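You operate a simulated robot arm through the tools that you are given. There is no shell and no other tool. Be economical: measure what you need, move in short steps, check, and stop when the job is done.

The job below is to be done with a simulated two-armed robot. You get a single attempt, and the scene is never put back.

TASK
Pick up the purple box with the earliest date from the top right bay of the console with one hand, pass it to the other hand and put it on the flat top of the test console.

It is judged by the outcome, as a careful person would: the job done as asked, and still so three seconds after it is handed in. It fails if anything else is knocked over, pushed out of place, dropped, spilled or broken.

THE ROBOT
Two 7-joint arms with two-finger parallel grippers on one trunk, on a base that drives. Base frame: it is fixed to the floor where the robot stands at the start and does not move with it; the origin is under the middle of the robot, x ahead of it, y to its left, z up. Units: mm, rad, N and s.
The left shoulder is at the start at [80, 131, 947], the right one opposite. With the tool pointing down near the work surface each hand reaches from about 100 to 760 mm from the robot's upright axis, wherever it stands, measured 20 degrees to its own side. Places, roughly: flat top of the test console (23x17 cm) [420, 160, 800]. Payload 1.57 kg a hand.
The tool frame of a hand sits at the grasp point between the pads (the TCP): z along the fingers, y along the line on which they close. The tips reach 30 mm beyond it. Largest opening 110 mm; finger width 24, thickness 12; the body of the gripper, 48 by 112 mm, starts 78 mm behind the TCP.
Orientation is told as [roll, pitch, yaw] about the base's x, y, z axes, in that order, counted from this pose: with the fingers straight down and closing along the base's y, the tool's x points along the base's -x, its y along +y and its z along -z.

THE INTERFACE
- The arms move only by the tool apply_moves. It takes "left_rows", "right_rows" or both (then of equal length, played together; a hand with none holds still); each is a list of rows, each a list of 3 entries, a list of its own where there are three numbers: the opening, from 0 (shut) to 1 (fully open), then the shift along the tool's x, y, z in units of 25 mm (1.0 is 25 mm), then the turn, a rotation vector about the tool's x, y, z in units of 4 degrees (1.0 is 4 degrees). In form: [[gripper, [x, y, z], [wx, wy, wz]], ...]. A call has 1 to 8 rows; each row shifts and turns the commanded pose from where the row before left it, along the tool's axes as they then stand. A call with a number of a shift or a turn outside -1 to 1 is refused whole. A row lasts 0.2 s, in which the tool goes at most 50 mm and 0.15 rad; a call with a longer step from one row to the next is refused whole, and so is a gripper value outside its range. A pose out of reach is approached as far as the arm can. The call stops where the force on the tool passes 40 N (or 10 N more than at its start, if that is more) or the arm is blocked; 0.2 s more then pass. Each finger travels about 108 mm/s and halts on what it meets, pressing with about 23 N; the grip force reading is that of the motor and also rises with nothing between the fingers. The clock runs only during rows and for 0.2 s after the last one: add rows that do not move to give the fingers time. It gives the time, the measured TCP pose, the force on the tool (base axes), the opening and the grip force at its end, in the units of the frame above (readings bear some noise), with the torque about the TCP (base axes, N m) and any sound that the robot's microphone picked up.
- Cameras (640 x 400 px; columns grow to the right, rows downward): "scene" is now at [-54.2, 13.4, 1408.7]; the picture's right is [0.14, -0.99, 0.00], its down [-0.65, -0.09, -0.75] and it looks along [0.74, 0.10, -0.66] (base axes); focal length 275 px, centre (320, 200). "left" rides on the left gripper at [70, -16, -141] in its tool frame; the picture's right is [0.23, 0.97, 0.00], its down [-0.86, 0.20, -0.48] and it looks along [-0.47, 0.11, 0.88] (tool axes); focal length 222 px, centre (320, 200). "right" rides on the right gripper at [70, 16, -141] in its tool frame; the picture's right is [-0.23, 0.97, 0.00], its down [-0.85, -0.20, -0.48] and it looks along [-0.47, -0.11, 0.88] (tool axes); focal length 222 px, centre (320, 200). There is no depth. A picture from a camera that has moved, and an enlarged one, comes with that camera's place and axes in the base frame and with its lens.
- grab_frame(camera): a new picture of that camera. It takes no simulated time.
- base_move(legs): drives the robot by 1 to 6 legs, each [ahead, left, turn to the left] in mm, mm and rad, along the robot's own axes; the way and the turn of a leg run together, so that a leg with both is an arc; at most 1500 mm and 3.142 rad a leg. The arms and the cameras ride along, it lands a little off, and it stops where it bumps. It gives what a move gives.
- aim_head(pan, tilt): turns the head with the scene camera to pan (to the left, within 1.902 rad either way) and tilt (down, from -0.506 to 1.204), counted from straight ahead of the robot. It gives what a move gives.
- zoom(camera, box): a new picture of the part [left, top, right, bottom] of that camera's present view, enlarged. It takes no simulated time.
- job_done(): hands the job in; it is judged then, once.

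Work in short steps. Places have to be worked out from the pictures, the camera data and where the tool is seen: move nearer, look again, correct. Check each grasp and each placing, and mend what went wrong. You have 120 turns and 88 pictures in all, those below and enlarged ones among them. Open the grippers and draw the arms clear of the work before you hand the job in, unless the task says otherwise; then end with one line.

The tools are called after ">>>" as name(argument=value, ...) on one line, values as JSON. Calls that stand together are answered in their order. apply_moves: Moves the arms, as the interface text tells. Its arguments: {"type":"object","properties":{"left_rows":{"type":"array"},"right_rows":{"type":"array"}},"required":[]} The other tools are called the same way: base_move (legs) drives the base; aim_head (pan, tilt) turns the head that bears the scene camera; grab_frame (camera) takes a picture; zoom (camera, box) takes an enlarged picture of a part of a camera's view; job_done () hands the job in.

At the start:

```text
time: 0.0
left_tcp_pos: [646.7, 356.5, 1048.2]
left_tool_rot: [0.0, 0.001, 0.0]
left_force: [-0.1, -0.2, 0.1]
left_torque: [-0.03, 0.01, 0.0]
left_finger_gap: 110.3
left_gripper_force: 0.0
right_tcp_pos: [609.6, -196.3, 1094.8]
right_tool_rot: [0.001, 0.0, 0.0]
right_force: [0.8, 0.3, -0.6]
right_torque: [0.01, 0.01, 0.01]
right_finger_gap: 109.9
right_gripper_force: 0.0
robot x, y, heading: [0.4, -0.3, -0.001]
head pan, tilt: [0.14, 0.721]
```

scene: 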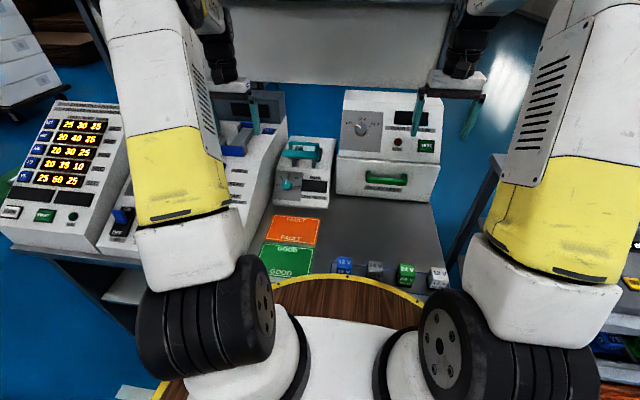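
right: 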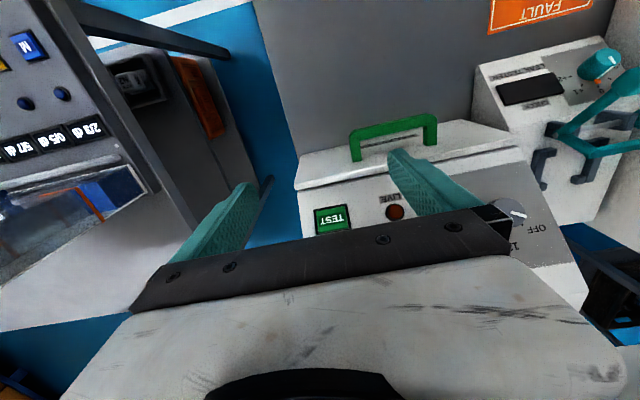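
left: 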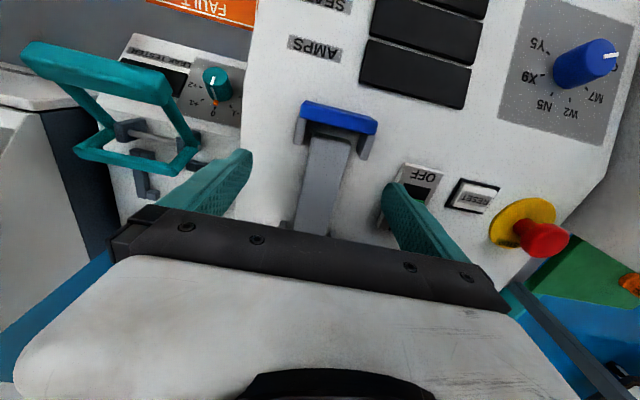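

I see a bench with test devices; the bays seem to be on a console to the right. I turn the head to look right.

>>> aim_head(pan=-0.9, tilt=0.75)

>>> grab_frame(camera="scene")

```text
time: 1.3
left_tcp_pos: [646.2, 357.5, 1048.4]
left_tool_rot: [0.0, 0.0, -0.001]
left_force: [0.0, -0.8, -0.1]
left_torque: [0.01, -0.01, -0.03]
left_finger_gap: 109.9
left_gripper_force: 0.1
right_tcp_pos: [608.7, -196.9, 1095.3]
right_tool_rot: [-0.002, -0.001, -0.001]
right_force: [-0.1, -0.5, 0.6]
right_torque: [-0.03, -0.03, 0.0]
right_finger_gap: 110.2
right_gripper_force: 0.0
robot x, y, heading: [-1.6, -2.0, 0.001]
head pan, tilt: [-0.901, 0.75]
```

```text
84 pictures are left
camera scene: at [-86.0, -63.2, 1406.3], right [-0.78, -0.62, 0.0], down [-0.42, 0.53, -0.73], along [0.45, -0.57, -0.68], focal length 275 px, centre (320, 200)
```

scene: 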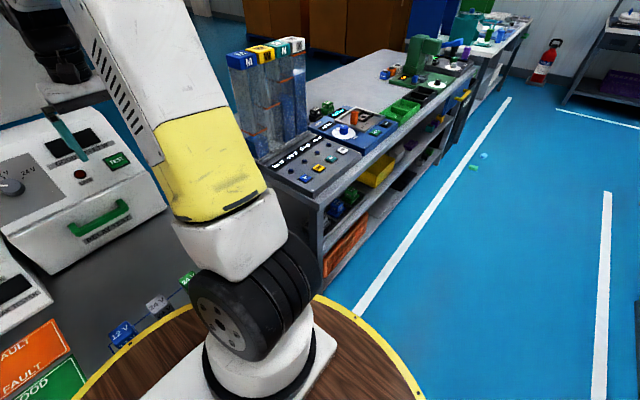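

Another bench stands to the right; before deciding I look left too.

>>> aim_head(pan=0.9, tilt=0.75)

>>> grab_frame(camera="scene")

>>> aim_head(pan=-0.6, tilt=0.5)

>>> zoom(camera="scene", box=[200, 0, 640, 275])

```text
time: 3.1
left_tcp_pos: [645.6, 356.7, 1048.4]
left_tool_rot: [-0.001, -0.001, -0.001]
left_force: [0.0, -0.7, 0.1]
left_torque: [0.04, -0.01, 0.0]
left_finger_gap: 109.8
left_gripper_force: 0.0
right_tcp_pos: [609.4, -195.6, 1095.9]
right_tool_rot: [-0.001, 0.0, -0.001]
right_force: [0.0, -0.8, -0.3]
right_torque: [0.01, -0.02, 0.0]
right_finger_gap: 110.0
right_gripper_force: 0.1
robot x, y, heading: [-1.0, -0.4, -0.0]
head pan, tilt: [0.901, 0.75]
```

```text
83 pictures are left
camera scene: at [-86.0, 66.7, 1406.3], right [0.78, -0.62, 0.0], down [-0.42, -0.53, -0.73], along [0.45, 0.57, -0.68], focal length 275 px, centre (320, 200)
```

scene: 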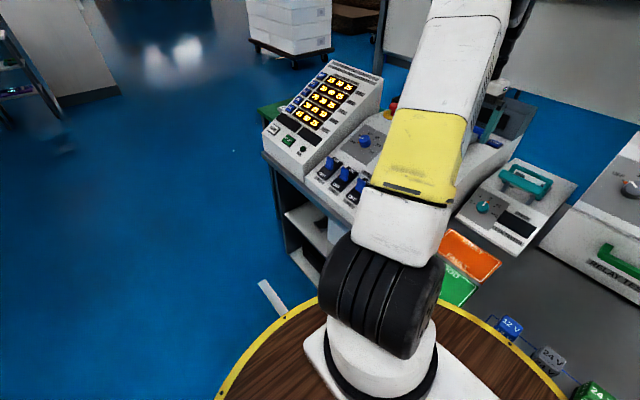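

```text
time: 4.7
left_tcp_pos: [645.9, 356.1, 1048.7]
left_tool_rot: [0.001, 0.0, 0.0]
left_force: [-0.5, -0.3, 0.6]
left_torque: [0.0, 0.02, 0.0]
left_finger_gap: 109.8
left_gripper_force: 0.0
right_tcp_pos: [609.4, -196.6, 1095.6]
right_tool_rot: [0.001, -0.002, 0.0]
right_force: [-0.8, 0.8, -0.2]
right_torque: [0.0, 0.02, -0.01]
right_finger_gap: 110.2
right_gripper_force: 0.0
robot x, y, heading: [0.8, 4.4, 0.003]
head pan, tilt: [-0.6, 0.499]
```

```text
1.45 times, centred on (420, 138) of scene
camera zoom: at [-62.4, -49.6, 1428.2], right [-0.56, -0.83, 0.0], down [-0.4, 0.27, -0.88], along [0.72, -0.5, -0.48], focal length 400 px, centre (174, 291)
```

zoom: 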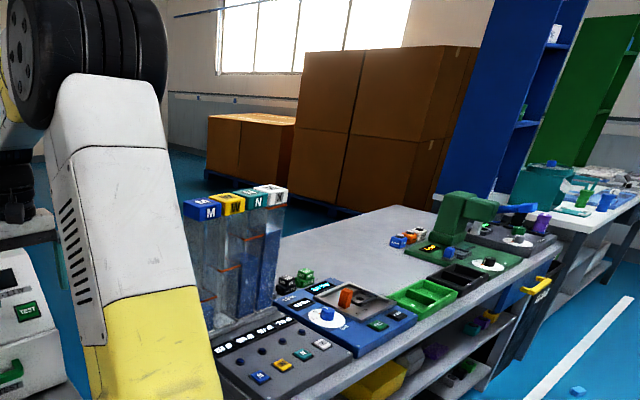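

I look straight ahead and down to understand the console and its bays.

>>> aim_head(pan=0.0, tilt=1.1)

>>> grab_frame(camera="scene")

>>> aim_head(pan=-0.9, tilt=1.0)

>>> zoom(camera="scene", box=[280, 0, 640, 225])

```text
time: 5.7
left_tcp_pos: [645.9, 355.5, 1048.6]
left_tool_rot: [0.0, 0.001, -0.001]
left_force: [0.4, 0.6, -0.8]
left_torque: [0.02, 0.01, 0.0]
left_finger_gap: 109.9
left_gripper_force: 0.3
right_tcp_pos: [608.6, -195.8, 1096.2]
right_tool_rot: [0.001, 0.0, 0.001]
right_force: [1.0, -0.1, 0.3]
right_torque: [0.0, 0.03, 0.03]
right_finger_gap: 109.8
right_gripper_force: 0.1
robot x, y, heading: [1.1, -0.2, -0.005]
head pan, tilt: [0.0, 1.1]
```

```text
81 pictures are left
camera scene: at [-74.3, 1.7, 1380.6], right [0.0, -1.0, 0.0], down [-0.89, 0.0, -0.45], along [0.45, 0.0, -0.89], focal length 275 px, centre (320, 200)
```

scene: 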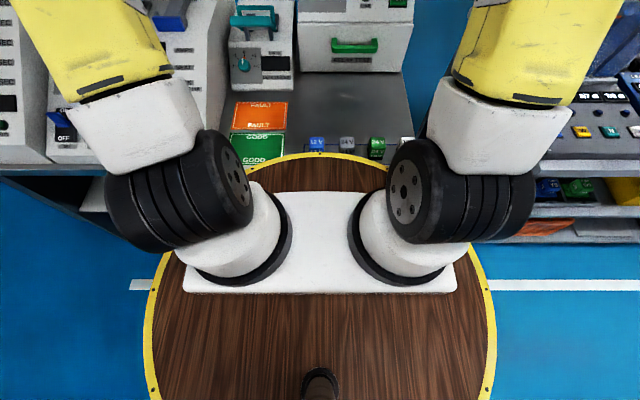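

```text
time: 6.9
left_tcp_pos: [647.1, 356.4, 1048.2]
left_tool_rot: [0.001, -0.001, 0.0]
left_force: [0.2, 0.3, -0.5]
left_torque: [0.0, 0.01, 0.04]
left_finger_gap: 110.0
left_gripper_force: 0.1
right_tcp_pos: [607.4, -195.9, 1096.3]
right_tool_rot: [0.001, 0.0, 0.0]
right_force: [0.4, 0.0, -0.5]
right_torque: [-0.04, -0.03, -0.02]
right_finger_gap: 110.0
right_gripper_force: 0.1
robot x, y, heading: [0.4, -1.9, -0.005]
head pan, tilt: [-0.901, 1.0]
```

```text
1.78 times, centred on (460, 112) of scene
camera zoom: at [-94.2, -52.8, 1387.1], right [-0.78, -0.62, 0.0], down [-0.52, 0.66, -0.54], along [0.34, -0.42, -0.84], focal length 489 px, centre (71, 356)
```

zoom: 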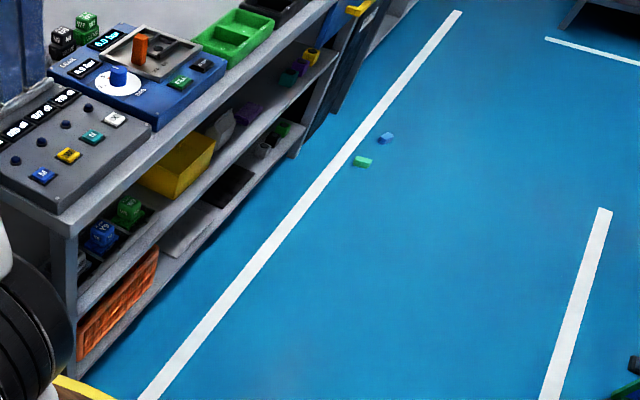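

The shelves under the right-hand bench hold coloured boxes, including a purple one. I back off a bit so the arms clear the bench, then look at the whole.

>>> base_move(legs=[[-450, 0, 0]])

>>> aim_head(pan=-0.6, tilt=0.6)

>>> grab_frame(camera="scene")

>>> aim_head(pan=0, tilt=0.7)

>>> grab_frame(camera="scene")

```text
time: 9.6
left_tcp_pos: [202.6, 350.1, 1048.2]
left_tool_rot: [0.0, 0.0, -0.015]
left_force: [-0.4, 0.3, 0.5]
left_torque: [0.02, -0.01, -0.02]
left_finger_gap: 110.1
left_gripper_force: 0.0
right_tcp_pos: [156.3, -201.9, 1096.8]
right_tool_rot: [-0.001, -0.001, -0.014]
right_force: [0.5, -0.6, -0.2]
right_torque: [-0.04, -0.02, 0.01]
right_finger_gap: 110.2
right_gripper_force: 0.0
robot x, y, heading: [-449.6, 5.5, -0.014]
head pan, tilt: [-0.901, 1.0]
```

```text
time: 10.5
left_tcp_pos: [202.1, 351.7, 1049.2]
left_tool_rot: [0.0, 0.001, -0.016]
left_force: [0.9, -0.6, 0.0]
left_torque: [-0.02, 0.0, 0.02]
left_finger_gap: 110.0
left_gripper_force: 0.1
right_tcp_pos: [158.4, -203.0, 1097.0]
right_tool_rot: [0.0, -0.001, -0.013]
right_force: [0.0, -0.3, 0.8]
right_torque: [-0.04, -0.01, 0.0]
right_finger_gap: 109.9
right_gripper_force: 0.1
robot x, y, heading: [-446.7, 2.6, -0.016]
head pan, tilt: [-0.6, 0.6]
```

```text
79 pictures are left
camera scene: at [-513.6, -43.9, 1419.1], right [-0.58, -0.82, 0.0], down [-0.46, 0.33, -0.82], along [0.67, -0.48, -0.57], focal length 275 px, centre (320, 200)
```

scene: 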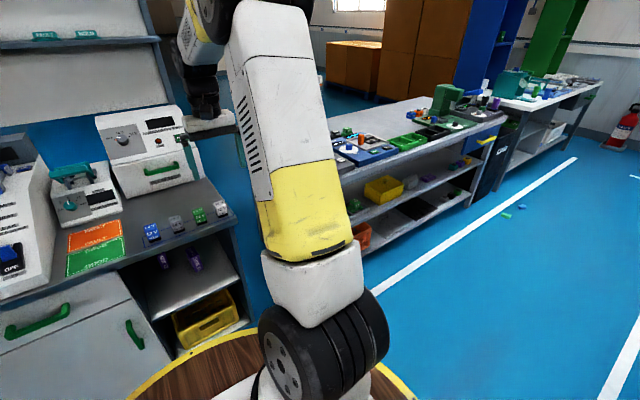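

```text
time: 11.5
left_tcp_pos: [203.0, 349.9, 1047.6]
left_tool_rot: [0.0, 0.0, -0.016]
left_force: [0.4, 0.6, -0.3]
left_torque: [-0.02, 0.05, 0.01]
left_finger_gap: 110.1
left_gripper_force: 0.0
right_tcp_pos: [157.8, -202.0, 1096.6]
right_tool_rot: [0.0, 0.001, -0.015]
right_force: [-0.7, 0.2, 0.6]
right_torque: [-0.01, -0.03, -0.02]
right_finger_gap: 109.9
right_gripper_force: 0.0
robot x, y, heading: [-451.3, 4.7, -0.017]
head pan, tilt: [0.0, 0.7]
```

```text
78 pictures are left
camera scene: at [-500.8, 5.8, 1410.5], right [-0.02, -1.0, 0.0], down [-0.64, 0.01, -0.76], along [0.76, -0.01, -0.64], focal length 275 px, centre (320, 200)
```

scene: 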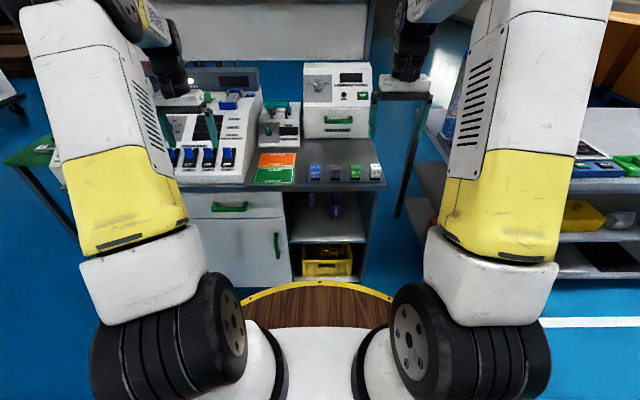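

The front console has an open top right bay with purple boxes in it. I zoom there.

>>> aim_head(pan=-0.05, tilt=0.9)

>>> zoom(camera="scene", box=[240, 60, 400, 160])

```text
time: 12.2
left_tcp_pos: [203.1, 351.1, 1048.4]
left_tool_rot: [-0.001, 0.002, -0.015]
left_force: [0.2, -1.0, -0.1]
left_torque: [-0.01, 0.02, 0.0]
left_finger_gap: 110.0
left_gripper_force: 0.0
right_tcp_pos: [158.4, -202.3, 1095.7]
right_tool_rot: [-0.001, 0.0, -0.013]
right_force: [0.1, 0.0, 0.3]
right_torque: [0.0, -0.01, 0.0]
right_finger_gap: 110.0
right_gripper_force: 0.1
robot x, y, heading: [-446.8, 1.2, -0.016]
head pan, tilt: [-0.051, 0.901]
```

```text
4.00 times, centred on (320, 110) of scene
camera zoom: at [-510.3, 2.2, 1394.4], right [-0.07, -1.0, 0.0], down [-0.78, 0.05, -0.62], along [0.62, -0.04, -0.78], focal length 1100 px, centre (320, 560)
```

zoom: 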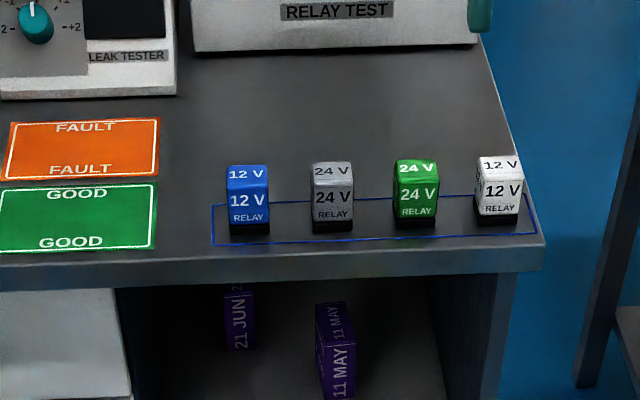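

Dates so far: 21 JUN and 11 MAY. I back off further to see deeper into the bay.

>>> base_move(legs=[[-450, 0, 0.015]])

>>> aim_head(pan=-0.05, tilt=0.6)

>>> zoom(camera="scene", box=[240, 110, 400, 210])

```text
time: 14.4
left_tcp_pos: [-93.1, 342.5, 1047.1]
left_tool_rot: [-0.001, -0.002, -0.024]
left_force: [-0.5, 0.2, 0.6]
left_torque: [-0.01, -0.04, 0.01]
left_finger_gap: 110.0
left_gripper_force: 0.1
right_tcp_pos: [-142.0, -206.9, 1095.0]
right_tool_rot: [-0.002, 0.002, -0.019]
right_force: [-0.3, 0.2, 0.4]
right_torque: [0.01, -0.02, -0.04]
right_finger_gap: 109.8
right_gripper_force: 0.0
robot x, y, heading: [-744.7, 1.7, -0.023]
head pan, tilt: [-0.051, 0.901]
stopped in leg 1: the robot was blocked; the commanded pose is now the measured one
```

```text
time: 15.2
left_tcp_pos: [-93.8, 342.8, 1047.3]
left_tool_rot: [-0.002, 0.003, -0.023]
left_force: [1.1, 0.9, -0.3]
left_torque: [0.01, -0.04, 0.01]
left_finger_gap: 110.0
left_gripper_force: 0.1
right_tcp_pos: [-140.9, -206.3, 1095.0]
right_tool_rot: [-0.001, 0.003, -0.021]
right_force: [0.4, -0.5, 0.8]
right_torque: [-0.01, 0.02, -0.02]
right_finger_gap: 109.9
right_gripper_force: 0.1
robot x, y, heading: [-749.7, 3.9, -0.026]
head pan, tilt: [-0.051, 0.6]
```

```text
4.00 times, centred on (320, 160) of scene
camera zoom: at [-796.0, -0.1, 1419.1], right [-0.07, -1.0, 0.0], down [-0.56, 0.04, -0.82], along [0.82, -0.06, -0.57], focal length 1100 px, centre (320, 360)
```

zoom: 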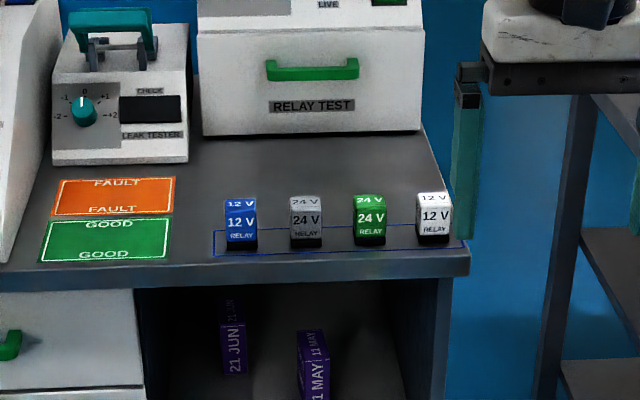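

Something behind stopped the base. I take a look at the lower part of the bay from here before moving on.

>>> zoom(camera="scene", box=[260, 170, 380, 245])

>>> aim_head(pan=1.9, tilt=0.8)

>>> grab_frame(camera="scene")

```text
5.33 times, centred on (320, 208) of scene
camera zoom: at [-796.0, -0.1, 1419.1], right [-0.07, -1.0, 0.0], down [-0.56, 0.04, -0.82], along [0.82, -0.06, -0.57], focal length 1467 px, centre (320, 160)
```

zoom: 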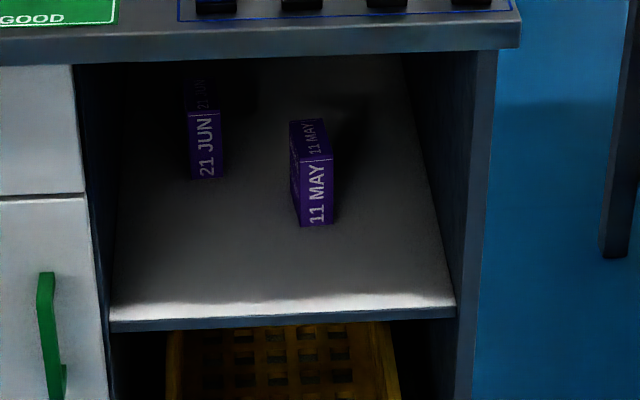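

```text
time: 17.1
left_tcp_pos: [-94.0, 342.6, 1047.4]
left_tool_rot: [-0.001, 0.002, -0.021]
left_force: [1.3, 0.1, -0.7]
left_torque: [-0.01, -0.02, -0.03]
left_finger_gap: 110.0
left_gripper_force: 0.0
right_tcp_pos: [-141.7, -206.5, 1094.0]
right_tool_rot: [-0.003, 0.003, -0.02]
right_force: [-1.0, 0.6, 0.3]
right_torque: [0.0, 0.01, -0.03]
right_finger_gap: 110.1
right_gripper_force: 0.1
robot x, y, heading: [-743.3, 5.3, -0.027]
head pan, tilt: [1.901, 0.799]
```

```text
74 pictures are left
camera scene: at [-908.7, 83.1, 1402.3], right [0.95, 0.3, 0.0], down [0.22, -0.68, -0.7], along [-0.21, 0.66, -0.72], focal length 275 px, centre (320, 200)
```

scene: 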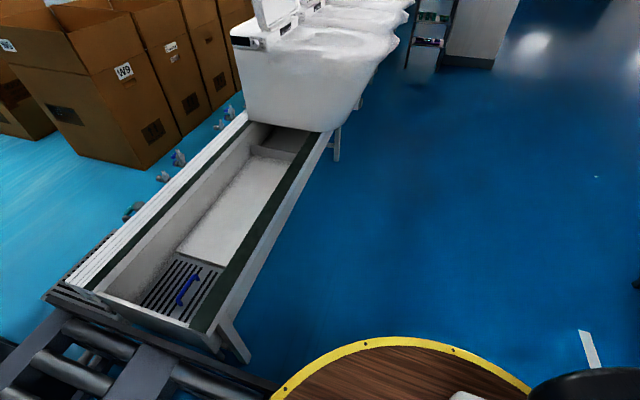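

The conveyor is behind. By triangulation: bench top z≈800, front edge x≈280, shelf z≈515, 11 MAY box front ≈[390,-82], 21 JUN ≈[479,28], boxes ≈32 wide, 80 tall. I go slightly forward and start turning the right hand to point forward with its camera on top.

>>> base_move(legs=[[90, 0, 0.025]])

>>> apply_moves(right_rows=[[1, [0, 0, 0], [1, 0, -1]], [1, [0, 0, 0], [1, 0, -1]], [1, [0, 0, 0], [1, 0, -1]], [1, [0, 0, 0], [1, 0, -1]], [1, [0, 0, 0], [1, 0, -1]], [1, [0, 0, 0], [1, 0, -1]], [1, [0, 0, 0], [1, 0, -1]], [1, [0, 0, 0], [1, 0, -1]]])

```text
time: 18.2
left_tcp_pos: [-13.9, 358.4, 1047.3]
left_tool_rot: [-0.002, 0.002, 0.001]
left_force: [-0.3, -0.5, -0.3]
left_torque: [0.04, 0.01, -0.01]
left_finger_gap: 110.2
left_gripper_force: 0.0
right_tcp_pos: [-49.2, -192.6, 1093.6]
right_tool_rot: [-0.001, 0.002, 0.003]
right_force: [0.6, -0.6, 0.6]
right_torque: [0.0, -0.06, -0.01]
right_finger_gap: 109.9
right_gripper_force: 0.0
robot x, y, heading: [-656.6, -0.9, 0.002]
head pan, tilt: [1.901, 0.799]
```

```text
time: 20.0
left_tcp_pos: [-12.4, 358.4, 1046.6]
left_tool_rot: [-0.001, 0.002, 0.002]
left_force: [-0.4, 0.6, -0.5]
left_torque: [0.0, 0.0, 0.0]
left_finger_gap: 110.1
left_gripper_force: 0.0
right_tcp_pos: [-47.6, -194.0, 1095.4]
right_tool_rot: [-0.532, 0.153, 0.539]
right_force: [-0.2, 0.6, -0.8]
right_torque: [0.03, -0.03, 0.0]
right_finger_gap: 110.0
right_gripper_force: 0.1
robot x, y, heading: [-661.3, 1.6, 0.005]
head pan, tilt: [1.901, 0.799]
```

The turn works; I continue.

>>> apply_moves(right_rows=[[1, [0, 0, 0], [1, 0, -1]], [1, [0, 0, 0], [1, 0, -1]], [1, [0, 0, 0], [1, 0, -1]], [1, [0, 0, 0], [1, 0, -1]], [1, [0, 0, 0], [1, 0, -1]], [1, [0, 0, 0], [1, 0, -1]], [1, [0, 0, 0], [1, 0, -1]], [1, [0, 0, 0], [1, 0, -1]]])

>>> apply_moves(right_rows=[[1, [0, 0, 0], [1, 0, -1]], [1, [0, 0, 0], [1, 0, -1]], [1, [0, 0, 0], [1, 0, -1]], [1, [0, 0, 0], [1, 0, -1]], [1, [0, 0, 0], [1, 0, -1]], [1, [0, 0, 0], [1, 0, -1]], [1, [0, 0, 0], [1, 0, -1]], [1, [0, 0, 0], [1, 0, -1]]])

>>> apply_moves(right_rows=[[1, [0, 0, 0], [1, 0, -1]], [1, [0, 0, 0], [1, 0, -1]], [1, [0, 0, 0], [1, 0, -1]], [1, [0, 0, 0], [1, 0, -1]], [1, [0, 0, 0], [1, 0, -1]], [1, [0, 0, 0], [1, 0, -1]], [1, [0, 0, 0], [1, 0, -1]], [1, [0, 0, 0], [1, 0, -1]]])

```text
time: 21.8
left_tcp_pos: [-13.2, 359.7, 1047.3]
left_tool_rot: [-0.003, 0.003, 0.002]
left_force: [-0.2, -0.2, -0.1]
left_torque: [0.01, 0.0, -0.03]
left_finger_gap: 110.0
left_gripper_force: 0.0
right_tcp_pos: [-47.7, -193.1, 1095.0]
right_tool_rot: [-0.959, 0.533, 0.967]
right_force: [0.6, -0.1, -0.2]
right_torque: [0.01, 0.03, 0.0]
right_finger_gap: 110.0
right_gripper_force: 0.1
robot x, y, heading: [-657.6, 3.2, 0.002]
head pan, tilt: [1.901, 0.799]
```

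```text
time: 23.6
left_tcp_pos: [-13.2, 357.9, 1046.7]
left_tool_rot: [-0.001, 0.002, 0.002]
left_force: [-0.6, 0.0, -0.7]
left_torque: [0.0, -0.01, 0.01]
left_finger_gap: 110.2
left_gripper_force: 0.0
right_tcp_pos: [-47.5, -195.3, 1094.8]
right_tool_rot: [-1.287, 1.035, 1.299]
right_force: [-0.3, -0.1, 0.2]
right_torque: [0.01, 0.01, 0.0]
right_finger_gap: 110.4
right_gripper_force: 0.0
robot x, y, heading: [-655.2, 3.3, 0.003]
head pan, tilt: [1.901, 0.799]
```

```text
time: 25.4
left_tcp_pos: [-12.8, 358.5, 1047.3]
left_tool_rot: [-0.003, 0.002, 0.001]
left_force: [-0.6, 0.1, 0.2]
left_torque: [0.01, 0.04, -0.01]
left_finger_gap: 109.9
left_gripper_force: 0.0
right_tcp_pos: [-48.9, -188.5, 1091.6]
right_tool_rot: [-1.365, 1.35, 1.56]
right_force: [0.5, -0.6, -0.3]
right_torque: [0.0, -0.02, -0.01]
right_finger_gap: 109.8
right_gripper_force: 0.0
right hand out of reach, approached as far as the arm can: row 6, 7, 8
robot x, y, heading: [-657.2, 1.5, 0.008]
head pan, tilt: [1.901, 0.799]
```

Nearly there (about 12° short at this height). I lower the hand, where the arm should have more freedom.

>>> apply_moves(right_rows=[[1, [-1, 0, 0], [0, 0, 0]], [1, [-1, 0, 0], [0, 0, 0]], [1, [-1, 0, 0], [0, 0, 0]], [1, [-1, 0, 0], [0, 0, 0]], [1, [-1, 0, 0], [0, 0, 0]], [1, [-1, 0, 0], [0, 0, 0]], [1, [-1, 0, 0], [0, 0, 0]], [1, [-1, 0, 0], [0, 0, 0]]])

>>> apply_moves(right_rows=[[1, [-1, 0, 0], [0, 0, 0]], [1, [-1, 0, 0], [0, 0, 0]], [1, [-1, 0, 0], [0, 0, 0]], [1, [-1, 0, 0], [0, 0, 0]], [1, [-1, 0, 0], [0, 0, 0]], [1, [-1, 0, 0], [0, 0, 0]], [1, [-1, 0, 0], [0, 0, 0]], [1, [-1, 0, 0], [0, 0, 0]]])

```text
time: 27.2
left_tcp_pos: [-13.5, 358.4, 1048.5]
left_tool_rot: [-0.002, 0.003, 0.001]
left_force: [0.2, 0.3, -0.3]
left_torque: [0.01, 0.01, 0.01]
left_finger_gap: 109.9
left_gripper_force: 0.0
right_tcp_pos: [-48.5, -145.6, 896.3]
right_tool_rot: [-1.362, 1.349, 1.559]
right_force: [0.9, 0.4, 0.2]
right_torque: [-0.03, 0.0, 0.02]
right_finger_gap: 110.1
right_gripper_force: 0.1
robot x, y, heading: [-660.7, 2.0, 0.006]
head pan, tilt: [1.901, 0.799]
```

```text
time: 29.0
left_tcp_pos: [-13.4, 359.3, 1047.5]
left_tool_rot: [-0.003, 0.002, 0.002]
left_force: [0.0, -0.5, -0.2]
left_torque: [-0.01, 0.02, 0.05]
left_finger_gap: 109.6
left_gripper_force: 0.0
right_tcp_pos: [-47.8, -102.4, 701.1]
right_tool_rot: [-1.364, 1.35, 1.56]
right_force: [-1.2, 1.2, -0.8]
right_torque: [-0.04, 0.02, -0.02]
right_finger_gap: 110.2
right_gripper_force: 0.1
robot x, y, heading: [-658.5, 0.1, 0.005]
head pan, tilt: [1.901, 0.799]
```

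Now finish the turn and take a right camera picture.

>>> apply_moves(right_rows=[[1, [0, 0, 0], [1, 0, -1]], [1, [0, 0, 0], [1, 0, -1]], [1, [0, 0, 0], [1, 0, -1]]])

>>> grab_frame(camera="right")

```text
time: 29.8
left_tcp_pos: [-13.5, 357.6, 1047.1]
left_tool_rot: [-0.003, 0.001, 0.002]
left_force: [0.5, 0.2, 0.1]
left_torque: [0.01, 0.02, 0.0]
left_finger_gap: 110.0
left_gripper_force: 0.0
right_tcp_pos: [-48.8, -101.6, 700.2]
right_tool_rot: [-0.47, 1.546, 2.668]
right_force: [0.0, 0.9, 0.5]
right_torque: [-0.04, 0.03, -0.02]
right_finger_gap: 110.2
right_gripper_force: 0.0
robot x, y, heading: [-655.6, -0.5, 0.003]
head pan, tilt: [1.901, 0.799]
```

```text
73 pictures are left
camera right: at [-187.7, -117.7, 773.3], right [-0.01, -0.97, -0.24], down [-0.5, 0.21, -0.84], along [0.87, 0.11, -0.48], focal length 222 px, centre (320, 200)
```

right: 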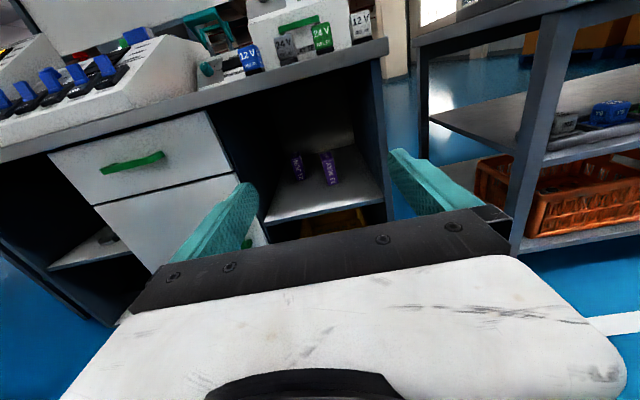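

The bay is visible. I lower the hand and drive closer for a look inside.

>>> apply_moves(right_rows=[[1, [-1, 0, 0], [0, 0, 0]], [1, [-1, 0, 0], [0, 0, 0]], [1, [-1, 0, 0], [0, 0, 0]]])

>>> base_move(legs=[[220, 0, 0]])

>>> grab_frame(camera="right")

```text
time: 30.6
left_tcp_pos: [-13.6, 358.2, 1046.7]
left_tool_rot: [-0.002, 0.003, 0.002]
left_force: [0.2, 0.1, 0.3]
left_torque: [-0.01, 0.02, 0.0]
left_finger_gap: 109.9
left_gripper_force: 0.0
right_tcp_pos: [-48.5, -101.7, 625.2]
right_tool_rot: [-0.521, 1.548, 2.615]
right_force: [0.1, -0.5, -0.7]
right_torque: [0.02, -0.01, 0.0]
right_finger_gap: 110.3
right_gripper_force: 0.0
robot x, y, heading: [-660.2, 1.4, 0.003]
head pan, tilt: [1.901, 0.799]
```

```text
time: 32.3
left_tcp_pos: [210.2, 364.5, 1046.7]
left_tool_rot: [-0.001, 0.003, 0.007]
left_force: [-0.3, -0.1, 0.2]
left_torque: [-0.01, 0.01, 0.0]
left_finger_gap: 110.2
left_gripper_force: 0.0
right_tcp_pos: [176.8, -95.2, 625.2]
right_tool_rot: [-0.505, 1.545, 2.639]
right_force: [0.9, -0.4, -0.4]
right_torque: [0.02, 0.01, 0.0]
right_finger_gap: 109.8
right_gripper_force: 0.0
robot x, y, heading: [-432.0, 0.9, 0.01]
head pan, tilt: [1.901, 0.799]
```

```text
72 pictures are left
camera right: at [37.2, -112.6, 698.2], right [0.0, -0.97, -0.24], down [-0.5, 0.21, -0.84], along [0.87, 0.12, -0.48], focal length 222 px, centre (320, 200)
```

right: 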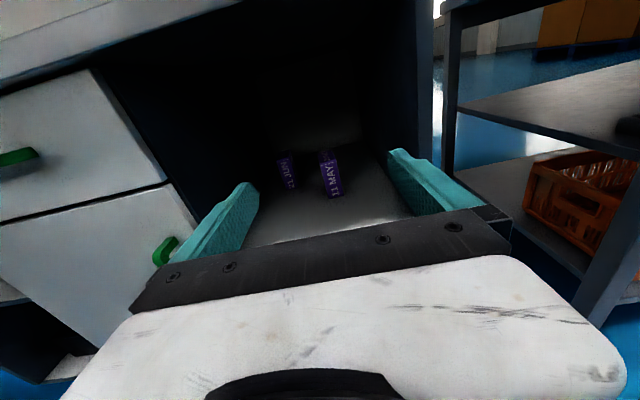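

Two boxes are visible; I zoom to check for others deeper in and to measure.

>>> zoom(camera="right", box=[240, 110, 400, 210])

```text
4.00 times, centred on (320, 160) of right
camera zoom: at [37.2, -112.6, 698.2], right [0.0, -0.97, -0.24], down [-0.5, 0.21, -0.84], along [0.87, 0.12, -0.48], focal length 888 px, centre (320, 360)
```

zoom: 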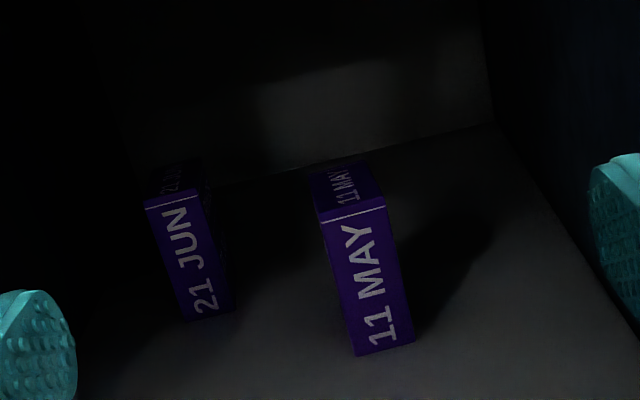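

Only two boxes are in the bay; 11 MAY is the earlier. I lower the hand 50 mm and look again for parallax to fix depth.

>>> apply_moves(right_rows=[[1, [-1, 0, 0], [0, 0, 0]], [1, [-1, 0, 0], [0, 0, 0]]])

>>> zoom(camera="right", box=[240, 110, 400, 210])

```text
time: 32.9
left_tcp_pos: [210.0, 365.7, 1046.6]
left_tool_rot: [-0.002, 0.003, 0.009]
left_force: [-0.4, 0.0, 0.6]
left_torque: [-0.06, -0.02, 0.01]
left_finger_gap: 109.9
left_gripper_force: 0.0
right_tcp_pos: [177.4, -94.3, 573.0]
right_tool_rot: [-0.524, 1.546, 2.619]
right_force: [0.4, 0.2, 0.4]
right_torque: [0.0, 0.03, -0.01]
right_finger_gap: 110.1
right_gripper_force: 0.0
robot x, y, heading: [-434.4, 1.6, 0.009]
head pan, tilt: [1.901, 0.799]
```

```text
4.00 times, centred on (320, 160) of right
camera zoom: at [38.1, -112.1, 646.8], right [0.0, -0.97, -0.24], down [-0.5, 0.21, -0.84], along [0.87, 0.12, -0.48], focal length 888 px, centre (320, 360)
```

zoom: 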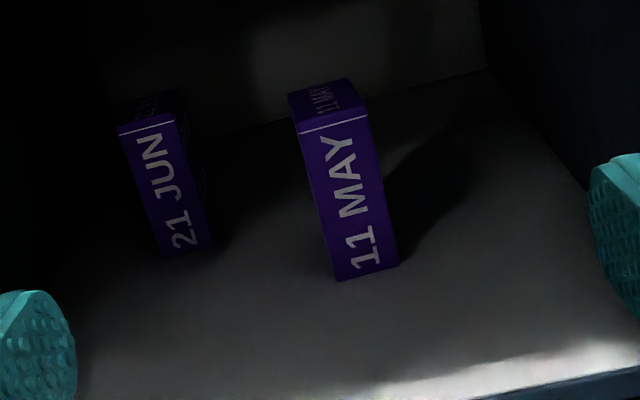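

Parallax puts the box front at about x≈480, y≈-90, shelf z≈450–470. I drive forward 100 mm and look again for refinement.

>>> base_move(legs=[[100, 0, -0.008]])

>>> grab_frame(camera="right")

```text
time: 34.0
left_tcp_pos: [311.7, 358.5, 1047.2]
left_tool_rot: [-0.002, 0.002, -0.003]
left_force: [0.1, 0.5, -0.7]
left_torque: [-0.03, 0.02, 0.01]
left_finger_gap: 109.9
left_gripper_force: 0.0
right_tcp_pos: [275.1, -102.2, 574.6]
right_tool_rot: [-0.502, 1.545, 2.631]
right_force: [-0.8, -0.4, 0.5]
right_torque: [-0.01, 0.01, 0.0]
right_finger_gap: 110.2
right_gripper_force: 0.1
robot x, y, heading: [-333.3, 2.0, 0.0]
head pan, tilt: [1.901, 0.799]
```

```text
69 pictures are left
camera right: at [136.0, -116.9, 647.0], right [-0.01, -0.97, -0.24], down [-0.49, 0.21, -0.84], along [0.87, 0.11, -0.48], focal length 222 px, centre (320, 200)
```

right: 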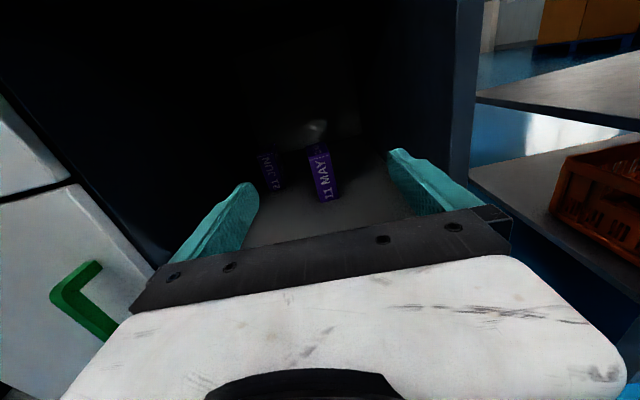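

Alignment in y is near. I lower 50 mm more and zoom for another parallax estimate.

>>> zoom(camera="right", box=[240, 130, 400, 230])

>>> apply_moves(right_rows=[[1, [-1, 0, 0], [0, 0, 0]], [1, [-1, 0, 0], [0, 0, 0]]])

>>> zoom(camera="right", box=[240, 130, 400, 230])

```text
4.00 times, centred on (320, 180) of right
camera zoom: at [136.0, -116.9, 647.0], right [-0.01, -0.97, -0.24], down [-0.49, 0.21, -0.84], along [0.87, 0.11, -0.48], focal length 888 px, centre (320, 280)
```

zoom: 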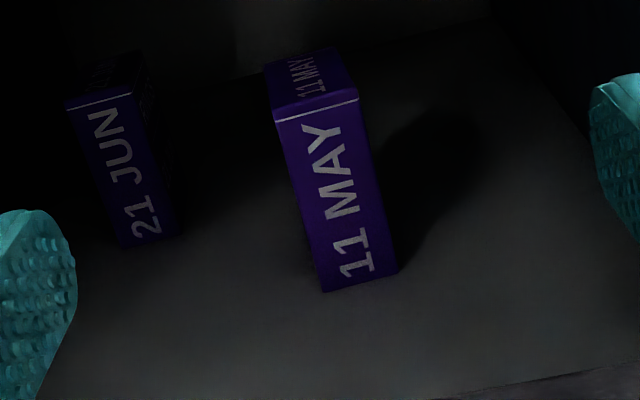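

```text
time: 34.6
left_tcp_pos: [313.0, 359.0, 1046.9]
left_tool_rot: [-0.001, 0.003, -0.002]
left_force: [0.2, 0.8, -0.6]
left_torque: [0.0, 0.03, 0.01]
left_finger_gap: 110.1
left_gripper_force: 0.0
right_tcp_pos: [277.3, -98.7, 535.0]
right_tool_rot: [-0.456, 1.545, 2.676]
right_force: [0.3, 0.1, 0.7]
right_torque: [0.0, 0.01, 0.0]
right_finger_gap: 109.8
right_gripper_force: 0.0
right hand out of reach, approached as far as the arm can: row 2
robot x, y, heading: [-332.5, 2.7, 0.002]
head pan, tilt: [1.901, 0.799]
```

```text
4.00 times, centred on (320, 180) of right
camera zoom: at [136.9, -115.0, 608.0], right [-0.01, -0.97, -0.24], down [-0.5, 0.21, -0.84], along [0.87, 0.11, -0.48], focal length 888 px, centre (320, 280)
```

zoom: 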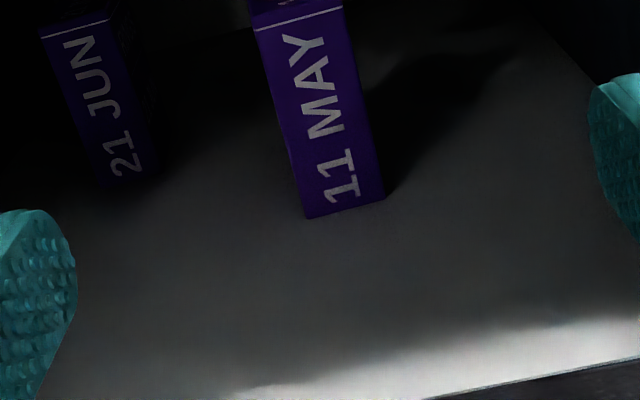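

The box front is near x≈485, bottom z≈450, and height is out of comfortable reach for a level hand. I pitch the fingers 20° down and lower.

>>> apply_moves(right_rows=[[1, [0, 0, 0], [0, -1, 0]], [1, [0, 0, 0], [0, -1, 0]], [1, [0, 0, 0], [0, -1, 0]], [1, [0, 0, 0], [0, -1, 0]], [1, [0, 0, 0], [0, -1, 0]], [1, [-1, 0, 0.36], [0, 0, 0]]])

>>> grab_frame(camera="right")

```text
time: 36.0
left_tcp_pos: [312.7, 356.5, 1048.1]
left_tool_rot: [-0.002, 0.002, -0.001]
left_force: [-0.1, 0.1, 0.7]
left_torque: [0.0, 0.04, 0.02]
left_finger_gap: 110.3
left_gripper_force: 0.1
right_tcp_pos: [273.3, -98.7, 509.2]
right_tool_rot: [-0.031, 1.197, 3.103]
right_force: [-0.4, -0.1, 0.4]
right_torque: [0.0, -0.01, 0.0]
right_finger_gap: 110.1
right_gripper_force: 0.1
robot x, y, heading: [-334.8, -0.6, 0.001]
head pan, tilt: [1.901, 0.799]
```

```text
66 pictures are left
camera right: at [167.9, -115.8, 625.6], right [-0.09, -0.97, -0.22], down [-0.75, 0.21, -0.62], along [0.65, 0.11, -0.75], focal length 222 px, centre (320, 200)
```

right: 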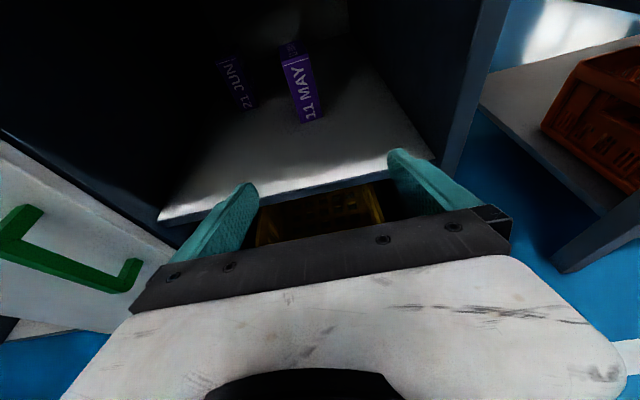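

Hand pose is good: box front face x≈477, centre y≈-93, z 452–533, shelf edge x≈340. I trim y and z, then drive in 150 mm.

>>> apply_moves(right_rows=[[1, [-0.42, -0.22, 0.17], [0, 0, 0]]])

>>> base_move(legs=[[120, 0, 0]])

>>> grab_frame(camera="right")

```text
time: 36.4
left_tcp_pos: [312.7, 358.9, 1047.3]
left_tool_rot: [-0.003, 0.001, -0.003]
left_force: [0.0, 0.1, 0.3]
left_torque: [0.04, -0.02, 0.03]
left_finger_gap: 110.2
left_gripper_force: 0.1
right_tcp_pos: [272.8, -93.1, 497.7]
right_tool_rot: [-0.034, 1.199, 3.102]
right_force: [0.4, 0.3, -1.5]
right_torque: [0.02, 0.01, 0.02]
right_finger_gap: 109.9
right_gripper_force: 0.2
robot x, y, heading: [-334.0, 1.9, -0.002]
head pan, tilt: [1.901, 0.799]
```

```text
time: 37.6
left_tcp_pos: [430.9, 359.6, 1045.9]
left_tool_rot: [-0.001, 0.002, 0.001]
left_force: [-0.3, 0.5, 0.2]
left_torque: [0.0, -0.01, 0.03]
left_finger_gap: 109.9
left_gripper_force: 0.0
right_tcp_pos: [392.5, -91.8, 497.0]
right_tool_rot: [-0.029, 1.201, 3.104]
right_force: [-0.8, 0.0, 1.1]
right_torque: [-0.02, 0.0, 0.02]
right_finger_gap: 110.0
right_gripper_force: 0.0
robot x, y, heading: [-213.2, 2.3, 0.005]
head pan, tilt: [1.901, 0.799]
```

```text
65 pictures are left
camera right: at [286.7, -108.0, 613.9], right [-0.09, -0.97, -0.22], down [-0.75, 0.21, -0.62], along [0.65, 0.11, -0.75], focal length 222 px, centre (320, 200)
```

right: 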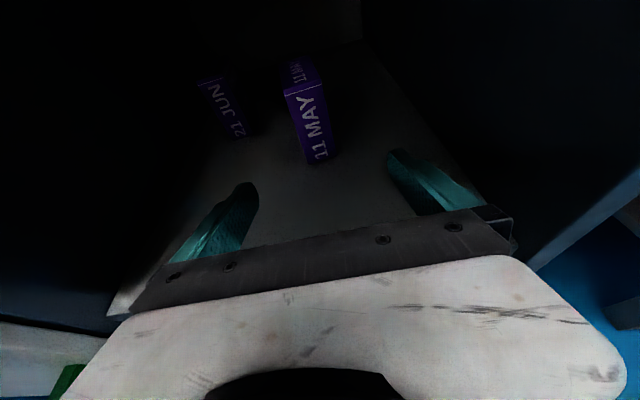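

Still aligned. I advance 60 mm more with the arm along base x and look again.

>>> apply_moves(right_rows=[[1, [0.365, 0, 0.93], [0, 0, 0]], [1, [0.365, 0, 0.93], [0, 0, 0]]])

>>> grab_frame(camera="right")

```text
time: 38.2
left_tcp_pos: [430.9, 359.9, 1048.1]
left_tool_rot: [-0.001, 0.003, 0.0]
left_force: [-0.9, 0.0, 0.8]
left_torque: [-0.02, 0.01, -0.01]
left_finger_gap: 109.8
left_gripper_force: 0.2
right_tcp_pos: [442.0, -92.1, 499.0]
right_tool_rot: [-0.032, 1.201, 3.106]
right_force: [0.2, 0.4, -0.3]
right_torque: [-0.03, 0.0, 0.02]
right_finger_gap: 110.3
right_gripper_force: 0.2
robot x, y, heading: [-212.9, -0.1, 0.007]
head pan, tilt: [1.901, 0.799]
```

```text
64 pictures are left
camera right: at [335.6, -109.6, 615.1], right [-0.09, -0.97, -0.22], down [-0.75, 0.21, -0.62], along [0.65, 0.11, -0.75], focal length 222 px, centre (320, 200)
```

right: 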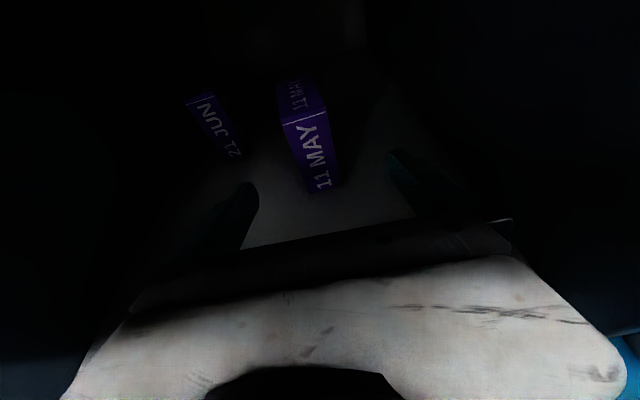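

Triangulation now agrees: front face x≈503, bottom z≈436, top ≈523, centre y≈-91. I advance 71 mm and drop 11 mm, fingers around the box.

>>> apply_moves(right_rows=[[1, [0.21, 0, 0.935], [0, 0, 0]], [1, [0.21, 0, 0.935], [0, 0, 0]], [1, [0.21, 0, 0.935], [0, 0, 0]]])

>>> grab_frame(camera="right")

```text
time: 39.0
left_tcp_pos: [429.3, 358.9, 1047.0]
left_tool_rot: [-0.003, 0.003, 0.001]
left_force: [0.0, -0.4, 0.1]
left_torque: [0.03, 0.01, 0.02]
left_finger_gap: 110.1
left_gripper_force: 0.0
right_tcp_pos: [513.3, -90.2, 483.9]
right_tool_rot: [-0.033, 1.198, 3.105]
right_force: [0.4, -0.5, -0.7]
right_torque: [0.0, 0.0, -0.04]
right_finger_gap: 109.9
right_gripper_force: 0.0
robot x, y, heading: [-213.8, 6.3, 0.005]
head pan, tilt: [1.901, 0.799]
```

```text
63 pictures are left
camera right: at [407.5, -107.7, 600.6], right [-0.09, -0.97, -0.22], down [-0.75, 0.21, -0.62], along [0.65, 0.11, -0.75], focal length 222 px, centre (320, 200)
```

right: 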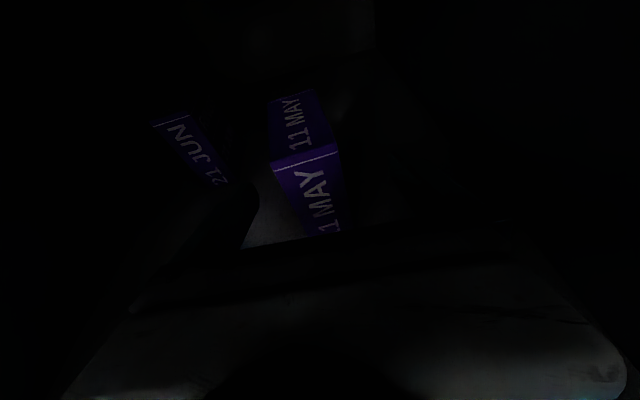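

The box top shows about 6° yaw to the left, 88 mm depth. I yaw the hand to match and close.

>>> apply_moves(right_rows=[[1, [0, 0, 0], [0.64, 0, -0.25]], [1, [0, 0, 0], [0.64, 0, -0.25]], [0.6, [0, 0, 0], [0, 0, 0]], [0.3, [0, 0, 0], [0, 0, 0]], [0.1, [0, 0, 0], [0, 0, 0]], [0, [0, 0, 0], [0, 0, 0]], [0, [0, 0, 0], [0, 0, 0]], [0, [0, 0, 0], [0, 0, 0]]])

>>> grab_frame(camera="right")

```text
time: 40.8
left_tcp_pos: [431.7, 359.9, 1047.8]
left_tool_rot: [-0.003, 0.0, 0.0]
left_force: [0.4, -0.2, -0.6]
left_torque: [-0.03, 0.01, -0.02]
left_finger_gap: 109.7
left_gripper_force: 0.0
right_tcp_pos: [512.4, -91.3, 484.8]
right_tool_rot: [-0.032, 1.202, -3.082]
right_force: [0.4, 0.9, 1.6]
right_torque: [-0.02, -0.05, 0.04]
right_finger_gap: 37.5
right_gripper_force: 22.5
robot x, y, heading: [-218.8, 4.9, 0.004]
head pan, tilt: [1.901, 0.799]
```

```text
62 pictures are left
camera right: at [409.2, -117.7, 601.8], right [0.01, -0.97, -0.22], down [-0.77, 0.14, -0.62], along [0.64, 0.18, -0.75], focal length 222 px, centre (320, 200)
```

right: 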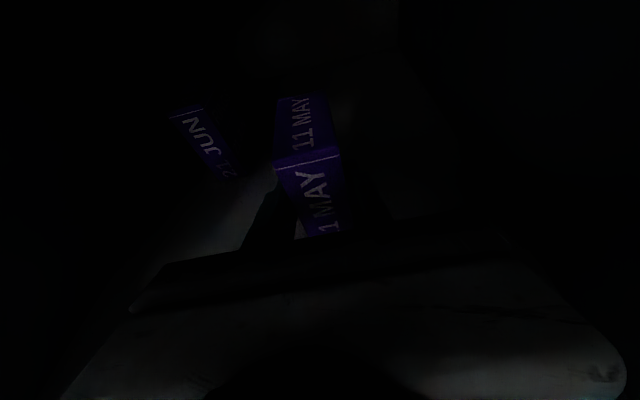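

Gripped at 37.5 mm. I lift 25 mm and check.

>>> apply_moves(right_rows=[[0, [0.465, 0, -0.18], [0, 0, 0]], [0, [0.465, 0, -0.18], [0, 0, 0]], [0, [0.465, 0, -0.18], [0, 0, 0]]])

>>> grab_frame(camera="right")

```text
time: 41.6
left_tcp_pos: [431.7, 360.3, 1047.4]
left_tool_rot: [-0.001, 0.002, -0.001]
left_force: [-0.4, -0.6, -0.9]
left_torque: [0.02, 0.02, -0.01]
left_finger_gap: 109.9
left_gripper_force: 0.1
right_tcp_pos: [514.0, -91.9, 524.2]
right_tool_rot: [-0.029, 1.201, -3.08]
right_force: [0.0, -1.3, -0.4]
right_torque: [0.0, 0.04, 0.02]
right_finger_gap: 37.8
right_gripper_force: 22.6
robot x, y, heading: [-215.7, 4.9, 0.003]
head pan, tilt: [1.901, 0.799]
```

```text
61 pictures are left
camera right: at [410.1, -119.1, 639.9], right [0.01, -0.97, -0.22], down [-0.77, 0.14, -0.62], along [0.64, 0.18, -0.75], focal length 222 px, centre (320, 200)
```

right: 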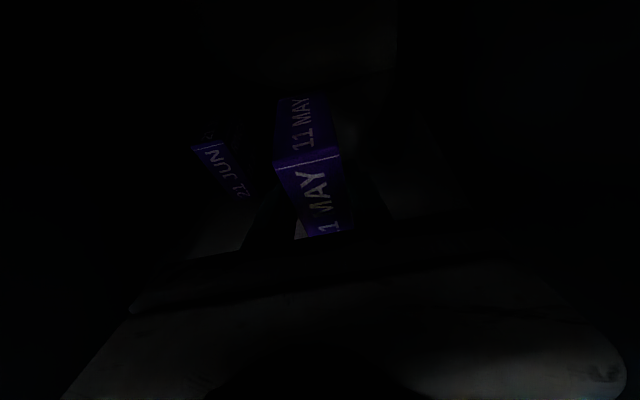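

The box is held steady and lifted clear. I back the base out 420 mm.

>>> base_move(legs=[[-420, 0, 0]])

>>> aim_head(pan=0, tilt=0.8)

>>> grab_frame(camera="scene")

>>> grab_frame(camera="right")

```text
time: 44.2
left_tcp_pos: [12.7, 361.5, 1048.2]
left_tool_rot: [-0.003, 0.002, 0.007]
left_force: [-0.6, -0.1, -0.5]
left_torque: [-0.01, 0.0, 0.0]
left_finger_gap: 110.0
left_gripper_force: 0.2
right_tcp_pos: [100.1, -89.6, 523.8]
right_tool_rot: [-0.032, 1.202, -3.073]
right_force: [0.1, 0.2, -1.7]
right_torque: [0.02, 0.05, 0.03]
right_finger_gap: 37.7
right_gripper_force: 22.8
robot x, y, heading: [-631.0, -2.0, 0.008]
head pan, tilt: [1.901, 0.799]
```

```text
time: 46.1
left_tcp_pos: [13.9, 361.9, 1046.8]
left_tool_rot: [-0.002, 0.001, 0.007]
left_force: [0.6, 0.4, -0.4]
left_torque: [0.02, -0.01, 0.01]
left_finger_gap: 110.1
left_gripper_force: 0.1
right_tcp_pos: [99.6, -89.7, 523.4]
right_tool_rot: [-0.032, 1.201, -3.074]
right_force: [-0.1, -1.0, -2.8]
right_torque: [-0.04, 0.07, 0.01]
right_finger_gap: 37.7
right_gripper_force: 22.9
robot x, y, heading: [-634.5, -1.6, 0.01]
head pan, tilt: [0.0, 0.799]
```

```text
60 pictures are left
camera scene: at [-686.9, 1.6, 1402.3], right [0.01, -1.0, 0.0], down [-0.72, -0.01, -0.7], along [0.7, 0.01, -0.72], focal length 275 px, centre (320, 200)
```

scene: 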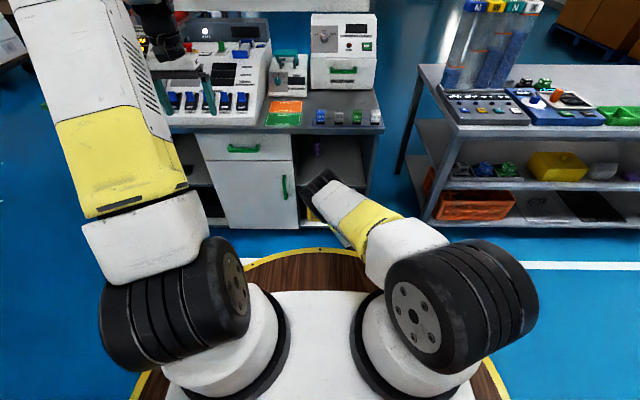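

```text
59 pictures are left
camera right: at [-4.5, -117.3, 639.9], right [0.01, -0.97, -0.22], down [-0.77, 0.13, -0.62], along [0.64, 0.18, -0.75], focal length 222 px, centre (320, 200)
```

right: 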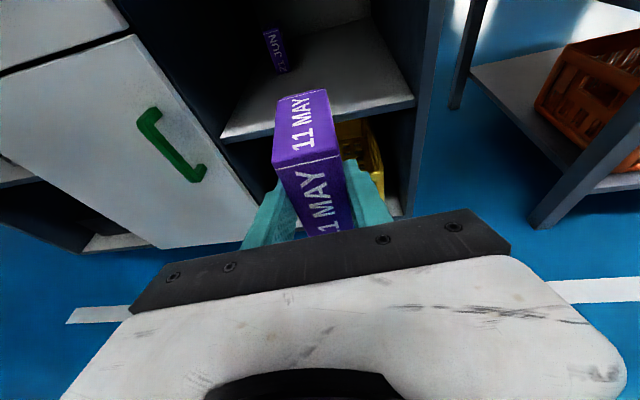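

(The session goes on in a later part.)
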